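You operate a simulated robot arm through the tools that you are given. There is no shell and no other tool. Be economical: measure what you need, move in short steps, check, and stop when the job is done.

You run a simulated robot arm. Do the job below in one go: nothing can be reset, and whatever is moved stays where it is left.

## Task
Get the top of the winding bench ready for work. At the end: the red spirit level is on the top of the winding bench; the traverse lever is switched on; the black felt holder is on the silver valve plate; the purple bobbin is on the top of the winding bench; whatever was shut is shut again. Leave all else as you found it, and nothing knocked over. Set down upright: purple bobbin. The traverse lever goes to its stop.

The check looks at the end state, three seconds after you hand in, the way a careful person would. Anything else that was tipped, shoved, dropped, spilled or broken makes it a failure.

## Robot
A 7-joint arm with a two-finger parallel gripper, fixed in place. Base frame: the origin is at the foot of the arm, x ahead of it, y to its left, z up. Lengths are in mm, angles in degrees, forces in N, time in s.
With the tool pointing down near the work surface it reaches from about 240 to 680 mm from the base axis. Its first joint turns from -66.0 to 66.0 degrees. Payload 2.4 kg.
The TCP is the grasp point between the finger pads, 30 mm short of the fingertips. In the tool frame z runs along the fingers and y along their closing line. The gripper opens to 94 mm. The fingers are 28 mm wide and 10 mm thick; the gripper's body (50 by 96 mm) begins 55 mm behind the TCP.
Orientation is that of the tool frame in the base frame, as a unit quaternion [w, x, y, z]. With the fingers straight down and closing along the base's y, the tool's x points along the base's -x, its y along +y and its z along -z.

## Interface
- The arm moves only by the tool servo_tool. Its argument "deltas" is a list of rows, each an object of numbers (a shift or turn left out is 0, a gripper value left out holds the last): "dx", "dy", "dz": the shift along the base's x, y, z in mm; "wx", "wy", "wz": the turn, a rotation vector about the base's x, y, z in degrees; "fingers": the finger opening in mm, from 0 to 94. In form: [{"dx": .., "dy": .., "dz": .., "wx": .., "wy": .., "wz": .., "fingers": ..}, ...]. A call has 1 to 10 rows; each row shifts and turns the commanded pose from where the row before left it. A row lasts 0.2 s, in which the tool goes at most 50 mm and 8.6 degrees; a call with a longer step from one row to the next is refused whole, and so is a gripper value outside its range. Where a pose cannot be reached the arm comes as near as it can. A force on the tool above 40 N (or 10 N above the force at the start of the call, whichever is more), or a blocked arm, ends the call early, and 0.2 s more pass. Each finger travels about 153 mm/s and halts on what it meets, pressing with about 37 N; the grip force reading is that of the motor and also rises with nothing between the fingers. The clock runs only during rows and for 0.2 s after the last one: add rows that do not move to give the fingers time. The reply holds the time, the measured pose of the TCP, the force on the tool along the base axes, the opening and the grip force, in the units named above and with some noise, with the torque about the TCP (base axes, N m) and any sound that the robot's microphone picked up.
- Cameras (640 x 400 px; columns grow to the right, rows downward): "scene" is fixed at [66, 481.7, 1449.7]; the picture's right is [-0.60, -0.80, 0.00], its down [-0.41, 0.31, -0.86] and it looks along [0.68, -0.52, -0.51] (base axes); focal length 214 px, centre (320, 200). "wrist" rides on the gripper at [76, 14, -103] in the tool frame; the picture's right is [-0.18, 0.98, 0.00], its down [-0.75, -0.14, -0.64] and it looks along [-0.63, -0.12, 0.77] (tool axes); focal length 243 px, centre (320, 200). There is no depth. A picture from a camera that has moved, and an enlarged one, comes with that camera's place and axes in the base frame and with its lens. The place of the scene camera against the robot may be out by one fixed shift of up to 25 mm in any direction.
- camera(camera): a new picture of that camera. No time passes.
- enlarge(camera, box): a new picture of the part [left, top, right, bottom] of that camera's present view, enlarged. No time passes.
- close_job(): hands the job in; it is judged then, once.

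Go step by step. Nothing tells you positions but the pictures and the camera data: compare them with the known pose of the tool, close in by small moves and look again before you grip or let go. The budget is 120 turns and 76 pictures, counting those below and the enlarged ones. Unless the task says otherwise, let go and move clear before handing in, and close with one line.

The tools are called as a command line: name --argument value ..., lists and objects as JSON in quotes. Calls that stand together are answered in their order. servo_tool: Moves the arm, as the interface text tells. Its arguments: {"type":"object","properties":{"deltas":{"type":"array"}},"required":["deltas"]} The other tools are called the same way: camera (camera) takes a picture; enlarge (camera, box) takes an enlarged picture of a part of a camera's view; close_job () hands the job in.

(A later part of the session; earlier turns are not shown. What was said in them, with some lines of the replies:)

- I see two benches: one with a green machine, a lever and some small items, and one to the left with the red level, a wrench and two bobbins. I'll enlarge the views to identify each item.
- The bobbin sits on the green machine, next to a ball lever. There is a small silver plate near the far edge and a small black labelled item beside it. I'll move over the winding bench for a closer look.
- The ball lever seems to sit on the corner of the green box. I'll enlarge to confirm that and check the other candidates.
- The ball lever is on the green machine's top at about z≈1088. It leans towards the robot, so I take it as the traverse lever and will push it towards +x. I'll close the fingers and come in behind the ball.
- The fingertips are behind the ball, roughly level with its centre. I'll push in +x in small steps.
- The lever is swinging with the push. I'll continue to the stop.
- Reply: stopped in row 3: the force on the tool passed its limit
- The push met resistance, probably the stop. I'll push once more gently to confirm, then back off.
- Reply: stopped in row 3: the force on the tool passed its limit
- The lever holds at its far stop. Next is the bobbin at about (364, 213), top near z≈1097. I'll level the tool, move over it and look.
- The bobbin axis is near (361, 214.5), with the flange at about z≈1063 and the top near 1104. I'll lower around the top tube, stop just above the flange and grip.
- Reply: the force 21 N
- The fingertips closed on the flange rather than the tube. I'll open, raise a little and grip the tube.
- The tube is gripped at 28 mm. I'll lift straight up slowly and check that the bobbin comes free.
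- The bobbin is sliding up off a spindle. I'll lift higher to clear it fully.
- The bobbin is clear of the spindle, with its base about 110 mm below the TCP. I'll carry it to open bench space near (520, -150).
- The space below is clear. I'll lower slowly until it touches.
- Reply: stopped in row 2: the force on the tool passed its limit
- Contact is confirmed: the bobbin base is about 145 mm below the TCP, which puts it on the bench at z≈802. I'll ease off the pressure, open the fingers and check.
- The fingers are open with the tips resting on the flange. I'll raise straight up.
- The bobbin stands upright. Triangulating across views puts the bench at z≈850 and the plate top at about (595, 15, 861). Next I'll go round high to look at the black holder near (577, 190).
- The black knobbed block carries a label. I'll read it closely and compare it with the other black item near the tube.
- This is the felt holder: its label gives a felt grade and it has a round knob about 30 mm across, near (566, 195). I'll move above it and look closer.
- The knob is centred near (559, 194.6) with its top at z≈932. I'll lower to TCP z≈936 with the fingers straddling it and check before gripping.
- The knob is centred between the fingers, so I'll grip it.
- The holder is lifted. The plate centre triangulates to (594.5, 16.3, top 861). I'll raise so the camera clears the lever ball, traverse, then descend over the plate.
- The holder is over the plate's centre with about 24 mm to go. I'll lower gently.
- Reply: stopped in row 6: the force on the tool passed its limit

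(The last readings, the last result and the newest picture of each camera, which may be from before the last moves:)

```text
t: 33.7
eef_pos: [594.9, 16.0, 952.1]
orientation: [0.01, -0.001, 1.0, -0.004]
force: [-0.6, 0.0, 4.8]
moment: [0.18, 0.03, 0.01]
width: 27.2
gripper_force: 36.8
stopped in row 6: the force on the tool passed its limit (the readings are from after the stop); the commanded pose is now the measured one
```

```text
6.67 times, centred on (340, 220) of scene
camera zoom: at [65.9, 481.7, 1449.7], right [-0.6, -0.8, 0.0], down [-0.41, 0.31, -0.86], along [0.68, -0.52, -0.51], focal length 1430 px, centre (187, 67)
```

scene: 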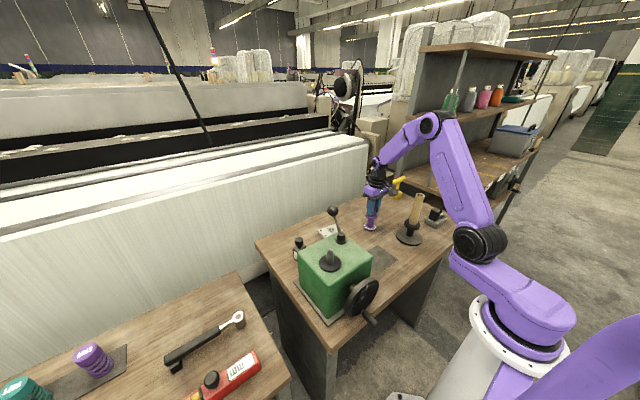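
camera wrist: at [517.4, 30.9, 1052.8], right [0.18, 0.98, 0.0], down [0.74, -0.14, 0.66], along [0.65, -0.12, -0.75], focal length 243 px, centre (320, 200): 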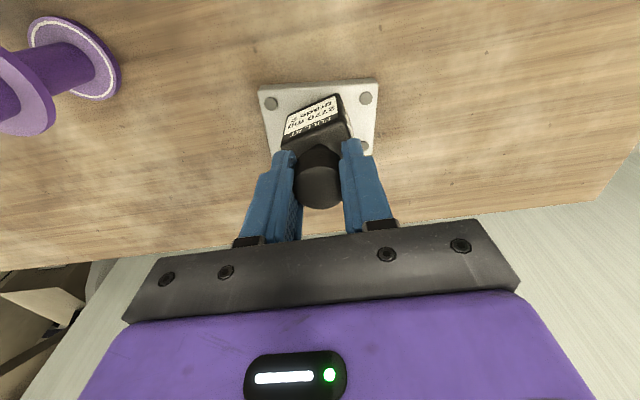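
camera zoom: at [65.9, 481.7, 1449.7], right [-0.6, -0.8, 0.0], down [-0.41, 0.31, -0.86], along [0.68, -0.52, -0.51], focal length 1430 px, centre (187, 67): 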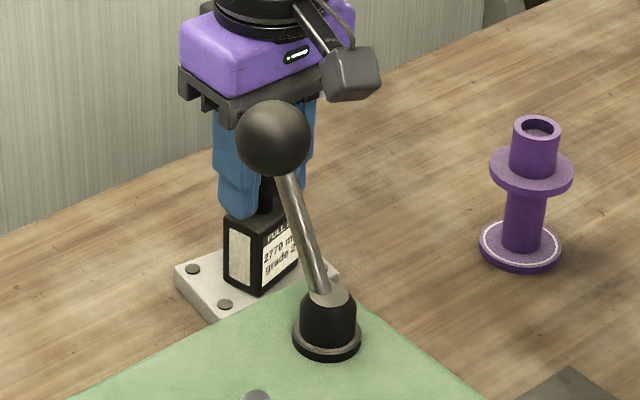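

It's on the plate. I'll release and rise.

servo_tool --deltas '[{"fingers": 30}, {"fingers": 40}, {"fingers": 60}, {}, {"dz": 10}, {"dz": 40}, {"dz": 45}, {"dz": 45}, {"dz": 45, "wy": -1}, {}]'

camera --camera "wrist"

enlarge --camera "scene" --box '[280, 190, 380, 270]'

```text
t: 35.9
eef_pos: [596.2, 16.6, 1135.2]
orientation: [0.016, -0.001, 1.0, -0.004]
force: [1.5, 0.7, -0.1]
moment: [0.01, 0.05, -0.01]
width: 59.9
gripper_force: 0.1
```

```text
29 pictures are left
camera wrist: at [515.4, 31.7, 1234.3], right [0.18, 0.98, 0.0], down [0.73, -0.13, 0.67], along [0.66, -0.12, -0.74], focal length 243 px, centre (320, 200)
```

wrist: 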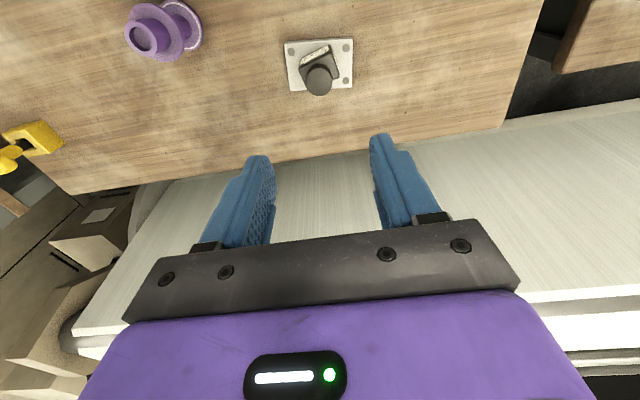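

```text
5.00 times, centred on (330, 230) of scene
camera zoom: at [66.0, 481.7, 1449.7], right [-0.6, -0.8, 0.0], down [-0.41, 0.31, -0.86], along [0.68, -0.52, -0.51], focal length 1072 px, centre (270, 50)
```

zoom: 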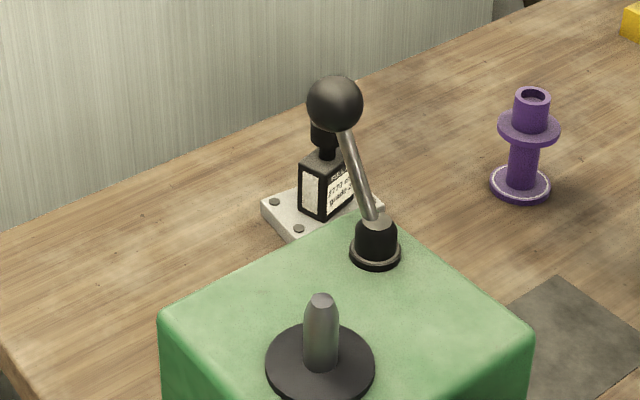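

The felt holder stands on the plate. Next is the red level on the left bench, which lies roughly along y around x≈350, y≈535. I'll rise, level the tool and move there, turning the gripper 90° to close along x.

servo_tool --deltas '[{"dz": 40, "wy": 1.8}, {"dz": 40}, {"dx": -26, "dy": 30, "wz": 8}, {"dx": -30, "dy": 38}, {"dx": -30, "dy": 38}, {"dx": -30, "dy": 38}, {"dx": -30, "dy": 38}, {"dx": -30, "dy": 38}, {"dx": -30, "dy": 38}, {"dx": -30, "dy": 38}]'

servo_tool --deltas '[{"wz": 8.2}, {"wz": 8.2, "dy": 10}, {"wz": 8.2, "dy": 10}, {"wz": 8.2, "dy": 10}, {"wz": 8.2, "dy": 10}, {"wz": 8.2, "dy": 10}, {"wz": 8.2, "dy": 10}, {"wz": 8.2, "dy": 10}, {"wz": 8.2, "dy": 10}, {"wz": 8.2, "dy": 10}]'

camera --camera "wrist"

```text
t: 38.1
eef_pos: [359.4, 313.7, 1215.3]
orientation: [0.001, -0.071, 0.997, -0.004]
force: [-0.9, -0.1, 0.3]
moment: [-0.04, 0.02, 0.01]
width: 59.8
gripper_force: 0.0
```

```text
t: 40.3
eef_pos: [357.7, 404.2, 1217.5]
orientation: [-0.004, 0.709, -0.706, 0.003]
force: [-0.2, -0.3, 0.0]
moment: [-0.03, 0.02, 0.0]
width: 60.0
gripper_force: 0.1
```

```text
27 pictures are left
camera wrist: at [343.4, 325.7, 1318.9], right [-0.98, 0.18, -0.01], down [0.13, 0.75, 0.65], along [0.12, 0.63, -0.76], focal length 243 px, centre (320, 200)
```

wrist: 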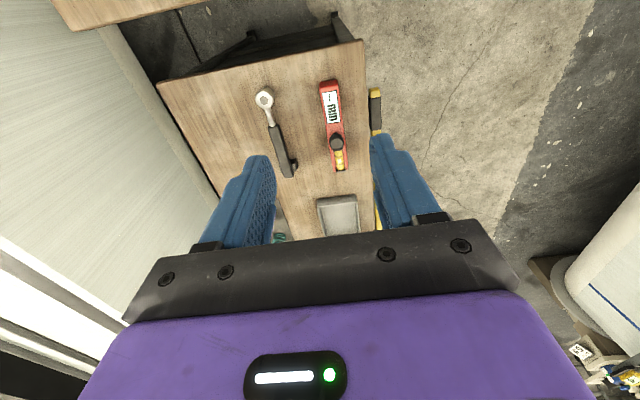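

The level lies almost exactly along y at x≈353, from y≈438 to 624. I'll go lower over its centre for a close look.

servo_tool --deltas '[{"dx": -5, "dy": 24, "dz": -40}, {"dy": 24, "dz": -40}, {"dy": 24, "dz": -40}, {"dy": 24, "dz": -40}, {"dy": 20, "dz": -40}, {}]'

camera --camera "wrist"

enlarge --camera "scene" --box '[130, 240, 330, 400]'

```text
t: 41.7
eef_pos: [355.9, 519.8, 1013.8]
orientation: [-0.004, 0.707, -0.707, 0.002]
force: [-0.4, 0.8, -0.1]
moment: [0.02, 0.01, 0.05]
width: 59.6
gripper_force: 0.1
```

```text
26 pictures are left
camera wrist: at [340.2, 443.4, 1115.0], right [-0.98, 0.18, -0.01], down [0.13, 0.75, 0.65], along [0.12, 0.63, -0.76], focal length 243 px, centre (320, 200)
```

wrist: 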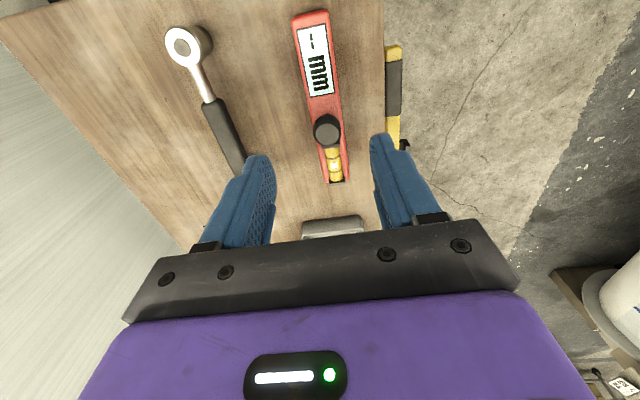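

```text
2.50 times, centred on (230, 320) of scene
camera zoom: at [66.0, 481.7, 1449.7], right [-0.6, -0.8, 0.0], down [-0.41, 0.31, -0.86], along [0.68, -0.52, -0.51], focal length 536 px, centre (545, -100)
```

zoom: 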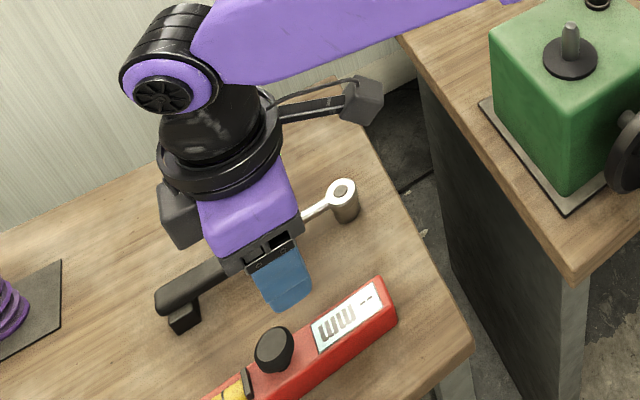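

Parallax is ambiguous about the level's height, with the top somewhere between z≈800 and 860. I'll centre over the knob, go partway down and look again.

servo_tool --deltas '[{"dy": 15, "dz": -25}, {"dy": 15, "dz": -25}, {"dz": -20}, {}]'

camera --camera "wrist"

camera --camera "scene"

```text
t: 42.7
eef_pos: [354.5, 547.9, 945.9]
orientation: [-0.004, 0.708, -0.707, 0.001]
force: [-0.7, 0.9, 0.5]
moment: [0.01, 0.01, 0.02]
width: 59.9
gripper_force: 0.0
```

```text
24 pictures are left
camera wrist: at [339.2, 470.6, 1047.4], right [-0.98, 0.18, -0.01], down [0.13, 0.75, 0.65], along [0.12, 0.63, -0.76], focal length 243 px, centre (320, 200)
```

wrist: 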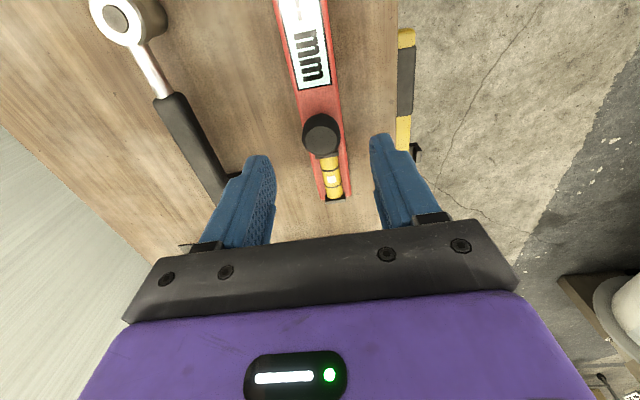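

```text
23 pictures are left
```

scene: 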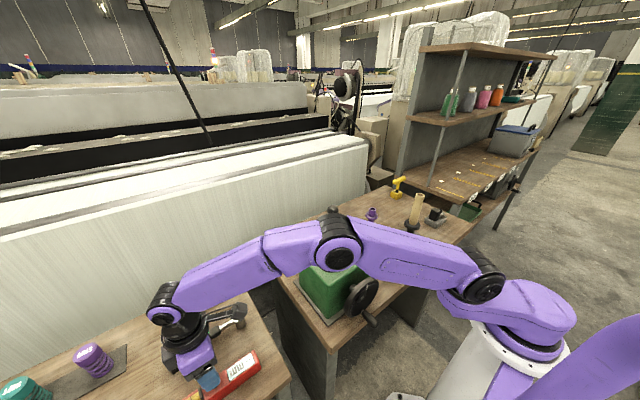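

Size scaling puts the knob at about (356, 558, 853), so the level's top is near 825 on a bench at about 800. I'll lower to TCP z≈850 and check.

servo_tool --deltas '[{"dy": 8, "dz": -30}, {"dz": -30}, {"dz": -20}, {"dz": -14}, {}]'

camera --camera "wrist"

enlarge --camera "scene" --box '[140, 290, 300, 400]'

```text
t: 43.9
eef_pos: [356.5, 557.1, 851.3]
orientation: [-0.004, 0.708, -0.706, 0.002]
force: [0.5, -0.4, -0.2]
moment: [0.01, 0.01, 0.01]
width: 60.1
gripper_force: 0.0
```

```text
22 pictures are left
camera wrist: at [341.2, 481.1, 953.2], right [-0.98, 0.18, -0.01], down [0.13, 0.75, 0.65], along [0.12, 0.63, -0.76], focal length 243 px, centre (320, 200)
```

wrist: 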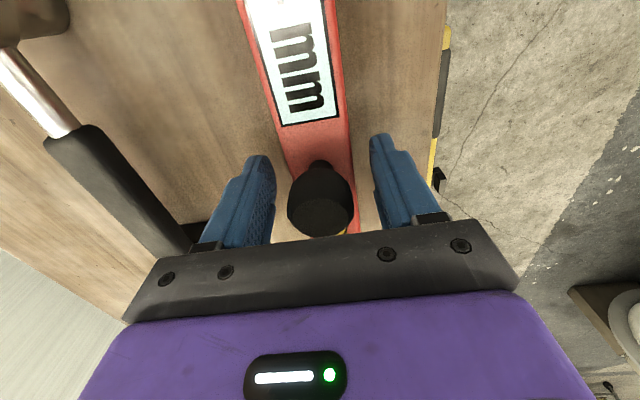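

```text
3.64 times, centred on (220, 345) of scene
camera zoom: at [66.0, 481.7, 1449.7], right [-0.6, -0.8, 0.0], down [-0.41, 0.31, -0.86], along [0.68, -0.52, -0.51], focal length 780 px, centre (684, -327)
```

zoom: 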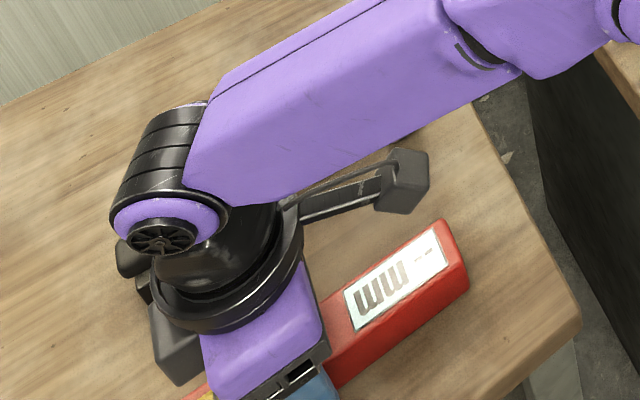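

Three views agree: the level's top is at z≈850 and the knob top at about 875. The tips are already about 29 mm below the top face, so I'll grip here.

servo_tool --deltas '[{"dx": -2}, {"fingers": 48}, {"fingers": 40}, {"fingers": 20}, {}]'

servo_tool --deltas '[{"dz": 4}, {"dz": 6}, {"dz": 10}, {"dz": 20}, {}]'

camera --camera "wrist"

enlarge --camera "scene" --box '[140, 270, 300, 400]'

```text
t: 45.1
eef_pos: [353.7, 557.8, 852.4]
orientation: [0.004, -0.707, 0.707, -0.002]
force: [1.0, 0.3, 1.5]
moment: [0.17, 0.05, -0.06]
width: 35.4
gripper_force: 36.3
```

```text
t: 46.3
eef_pos: [353.8, 556.9, 892.8]
orientation: [-0.003, 0.708, -0.706, 0.002]
force: [0.3, 0.3, -3.1]
moment: [0.03, 0.0, -0.02]
width: 35.5
gripper_force: 37.4
```

```text
20 pictures are left
camera wrist: at [337.9, 480.2, 995.2], right [-0.98, 0.18, -0.01], down [0.13, 0.75, 0.65], along [0.12, 0.63, -0.76], focal length 243 px, centre (320, 200)
```

wrist: 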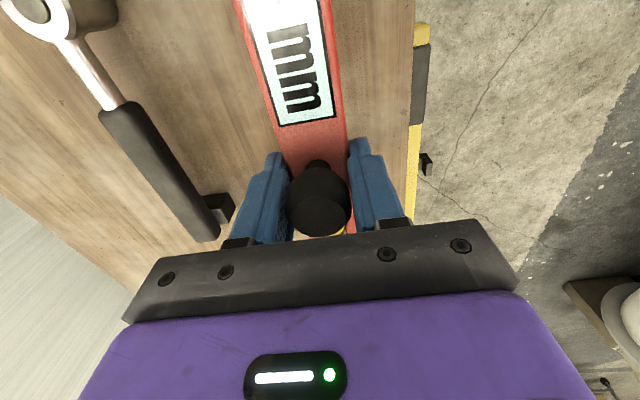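

```text
3.08 times, centred on (220, 335) of scene
camera zoom: at [66.1, 481.7, 1449.6], right [-0.6, -0.8, 0.0], down [-0.41, 0.31, -0.86], along [0.68, -0.52, -0.51], focal length 660 px, centre (628, -215)
```

zoom: 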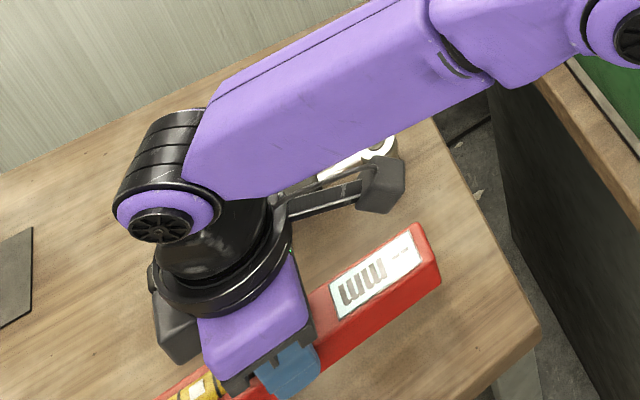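

The level is held and lifted cleanly. I'll raise it high, then carry it over to the winding bench while turning it back 90°.

servo_tool --deltas '[{"dz": 37}, {"dz": 37}, {"dz": 37}, {"dz": 37}, {"dz": 37}, {"dz": 37}, {"dz": 37}, {"dz": 37}, {"dz": 37}, {"dz": 37}]'

servo_tool --deltas '[{"dx": 10.3, "dy": -41.35, "wz": -4.5}, {"dx": 10.3, "dy": -41.35, "wz": -4.5}, {"dx": 10.3, "dy": -41.35, "wz": -4.5}, {"dx": 10.3, "dy": -41.35, "wz": -4.5}, {"dx": 10.3, "dy": -41.35, "wz": -4.5}, {"dx": 10.3, "dy": -41.35, "wz": -4.5}, {"dx": 10.3, "dy": -41.35, "wz": -4.5}, {"dx": 10.3, "dy": -41.35, "wz": -4.5}, {"dx": 10.3, "dy": -41.35, "wz": -4.5}, {"dx": 10.3, "dy": -41.35, "wz": -4.5}]'

servo_tool --deltas '[{"dx": 10.3, "dy": -41.35, "wz": -4.5}, {"dx": 10.3, "dy": -41.35, "wz": -4.5}, {"dx": 10.3, "dy": -41.35, "wz": -4.5}, {"dx": 10.3, "dy": -41.35, "wz": -4.5}, {"dx": 10.3, "dy": -41.35, "wz": -4.5}, {"dx": 10.3, "dy": -41.35, "wz": -4.5}, {"dx": 10.3, "dy": -41.35, "wz": -4.5}, {"dx": 10.3, "dy": -41.35, "wz": -4.5}, {"dx": 10.3, "dy": -41.35, "wz": -4.5}, {"dx": 10.3, "dy": -41.35, "wz": -4.5}]'

camera --camera "wrist"

camera --camera "scene"

```text
t: 48.5
eef_pos: [329.7, 522.1, 1212.3]
orientation: [-0.004, 0.707, -0.707, 0.002]
force: [-0.1, -1.0, -2.5]
moment: [0.0, -0.01, 0.02]
width: 35.4
gripper_force: 37.0
out of reach, approached as far as the arm can: row 7, 8, 9, 10
```

```text
t: 50.7
eef_pos: [435.5, 107.6, 1215.4]
orientation: [0.003, -0.383, 0.924, -0.003]
force: [0.0, -0.6, -3.5]
moment: [-0.03, 0.01, 0.01]
width: 35.7
gripper_force: 37.7
```

```text
t: 52.9
eef_pos: [532.8, -305.8, 1212.6]
orientation: [-0.001, 0.0, 1.0, -0.004]
force: [0.5, 0.3, -2.3]
moment: [0.01, 0.02, -0.02]
width: 35.6
gripper_force: 37.4
```

```text
18 pictures are left
camera wrist: at [456.9, -292.1, 1314.9], right [0.18, 0.98, -0.01], down [0.75, -0.14, 0.64], along [0.63, -0.12, -0.77], focal length 243 px, centre (320, 200)
```

wrist: 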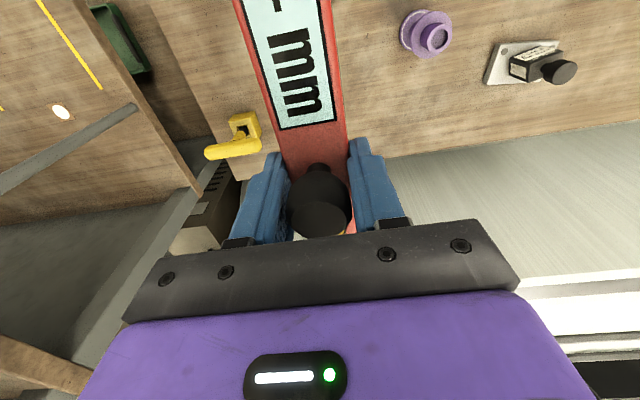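

```text
17 pictures are left
```

scene: 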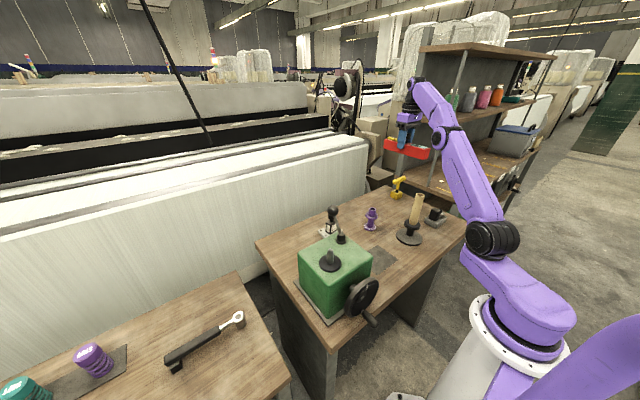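

The level is over the winding bench near (533, -306). I'll shift to (575, -255), which keeps clear of the bobbin, tube stand and yellow item, and then descend.

servo_tool --deltas '[{"dx": 21, "dy": 25}, {"dx": 21, "dy": 25}, {"dz": -45}, {"dz": -45}, {"dz": -45}, {"dz": -40}, {"dz": -40}, {"dz": -30}, {}]'

camera --camera "wrist"

enlarge --camera "scene" --box '[320, 130, 480, 260]'

```text
t: 54.9
eef_pos: [562.4, -259.3, 965.9]
orientation: [0.002, -0.001, 1.0, -0.005]
force: [0.9, 0.9, -3.3]
moment: [0.0, -0.02, -0.01]
width: 35.6
gripper_force: 37.1
out of reach, approached as far as the arm can: row 1, 2
```

```text
16 pictures are left
camera wrist: at [485.3, -244.3, 1067.7], right [0.18, 0.98, -0.01], down [0.75, -0.13, 0.65], along [0.63, -0.12, -0.76], focal length 243 px, centre (320, 200)
```

wrist: 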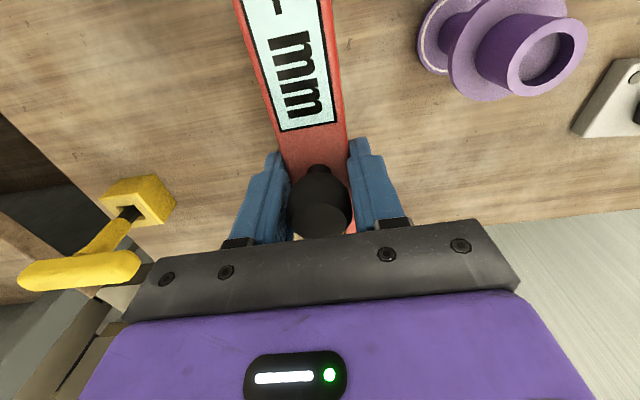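

```text
3.08 times, centred on (400, 195) of scene
camera zoom: at [66.1, 481.7, 1449.7], right [-0.6, -0.8, 0.0], down [-0.41, 0.31, -0.86], along [0.68, -0.52, -0.51], focal length 660 px, centre (74, 215)
```

zoom: 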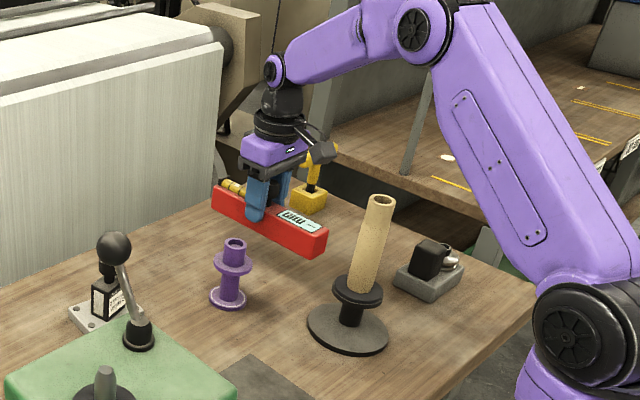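

The level hangs clear above the bench with open wood below it. I'll lower slowly to contact.

servo_tool --deltas '[{"dz": -15}, {"dz": -12}, {"dz": -8}, {"dz": -5}, {"dz": -4}, {"dz": -3}, {"dz": -3}, {"dz": -3}, {"dz": -3}, {"dz": -3}]'

enlarge --camera "scene" --box '[350, 150, 450, 230]'

```text
t: 57.1
eef_pos: [562.2, -259.1, 906.2]
orientation: [0.002, -0.001, 1.0, -0.004]
force: [-0.4, -0.3, -2.3]
moment: [-0.01, 0.0, 0.0]
width: 35.5
gripper_force: 37.3
```

```text
5.00 times, centred on (400, 190) of scene
camera zoom: at [66.1, 481.7, 1449.7], right [-0.6, -0.8, 0.0], down [-0.41, 0.31, -0.86], along [0.68, -0.52, -0.51], focal length 1072 px, centre (-80, 250)
```

zoom: 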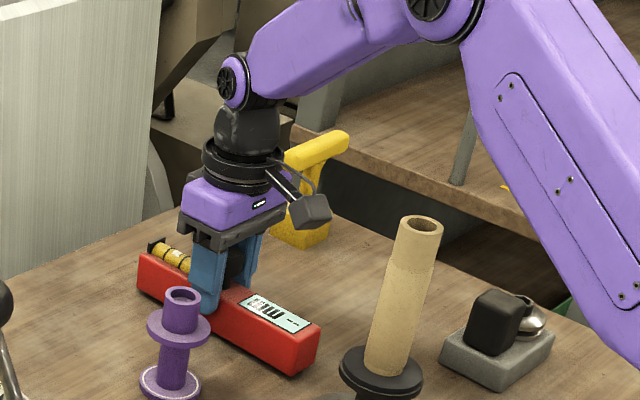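

There is no contact yet, so I'll continue in small steps.

servo_tool --deltas '[{"dz": -2}, {"dz": -2}, {"dz": -2}, {"dz": -2}, {"dz": -2}, {"dz": -2}, {"dz": -2}, {"dz": -2}, {"dz": -2}, {"dz": -2}]'

```text
t: 58.8
eef_pos: [564.6, -259.1, 897.1]
orientation: [0.006, -0.001, 1.0, -0.007]
force: [1.2, -0.2, 4.4]
moment: [0.09, 0.56, -0.03]
width: 35.4
gripper_force: 37.1
stopped in row 8: the force on the tool passed its limit (the readings are from after the stop); the commanded pose is now the measured one
```

Contact came at z≈897. I'll check that the level is flat before releasing.

enlarge --camera "scene" --box '[360, 180, 420, 230]'

```text
8.00 times, centred on (390, 205) of scene
camera zoom: at [66.0, 481.7, 1449.6], right [-0.6, -0.8, 0.0], down [-0.41, 0.31, -0.86], along [0.68, -0.52, -0.51], focal length 1716 px, centre (-240, 160)
```

zoom: 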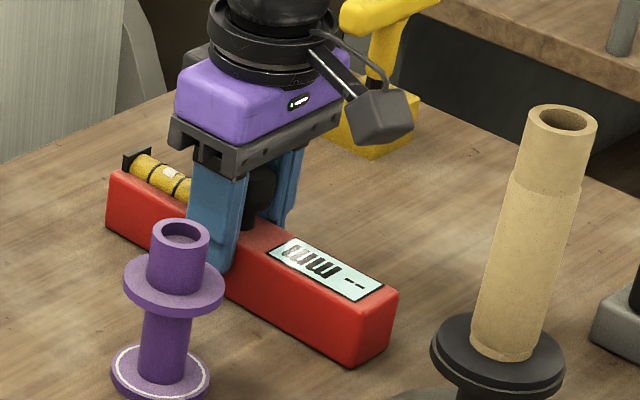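

It sits flat on the bench. I'll release, rise clear and check.

servo_tool --deltas '[{"fingers": 38}, {"fingers": 46}, {"fingers": 54}, {}, {"dz": 8}, {"dz": 30}, {"dz": 40}, {"dz": 45}, {"dz": 45}, {"dz": 45}]'

servo_tool --deltas '[{"dx": -20, "dy": 20, "dz": 30}, {"dx": -30, "dy": 30}, {"dx": -30, "dy": 30}, {"dx": -30, "dy": 30}, {}]'

camera --camera "scene"

camera --camera "wrist"

enlarge --camera "scene" --box '[280, 170, 460, 300]'

```text
t: 61.0
eef_pos: [563.1, -258.9, 1111.7]
orientation: [0.005, -0.001, 1.0, -0.006]
force: [0.5, -1.0, 0.4]
moment: [0.0, -0.05, -0.01]
width: 53.8
gripper_force: 0.0
```

```text
t: 62.2
eef_pos: [453.4, -148.8, 1139.7]
orientation: [0.004, 0.0, 1.0, -0.007]
force: [0.6, 0.2, -0.3]
moment: [0.01, -0.01, 0.04]
width: 53.8
gripper_force: 0.1
```

```text
12 pictures are left
```

scene: 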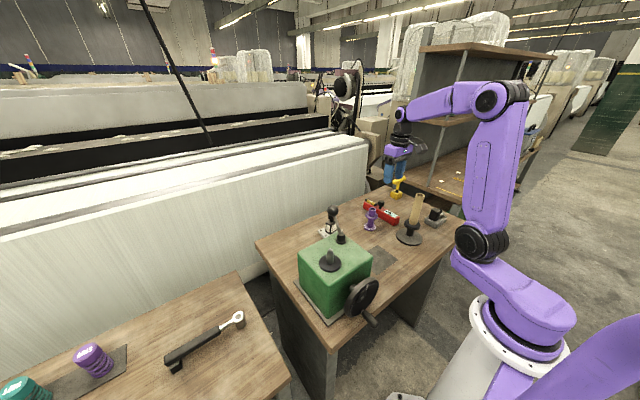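

```text
11 pictures are left
camera wrist: at [376.4, -133.8, 1240.7], right [0.18, 0.98, -0.01], down [0.75, -0.13, 0.65], along [0.64, -0.13, -0.76], focal length 243 px, centre (320, 200)
```

wrist: 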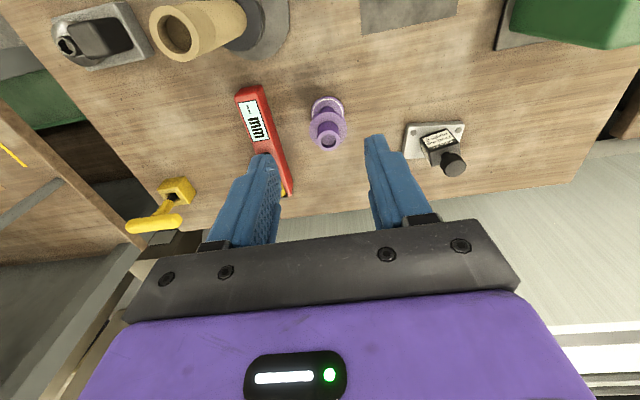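

```text
3.08 times, centred on (370, 235) of scene
camera zoom: at [66.0, 481.7, 1449.7], right [-0.6, -0.8, 0.0], down [-0.41, 0.31, -0.86], along [0.68, -0.52, -0.51], focal length 660 px, centre (166, 92)
```

zoom: 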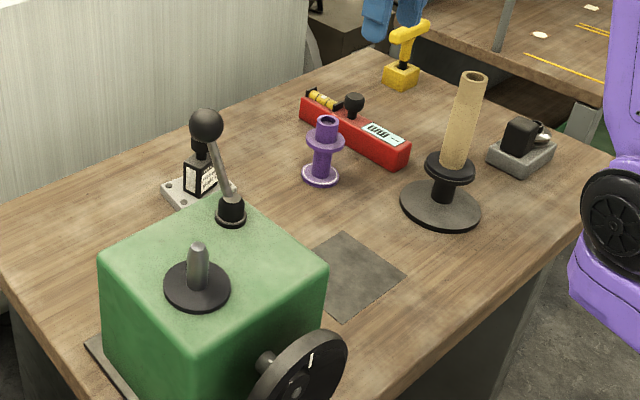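

The level lies flat, the bobbin is upright, the felt holder is on the plate and the lever is at its far stop. The arm is clear, so I'm handing in.

close_job

```text
The job is handed in.
```

The job is handed in, and the last pictures showed everything in place: the red level and the upright purple bobbin on the winding bench, the felt holder on the silver valve plate, and the traverse lever pushed to its far stop, which I took to be on because nothing marked it. I opened nothing, so there was nothing to shut again, and nothing else looked moved or knocked over.
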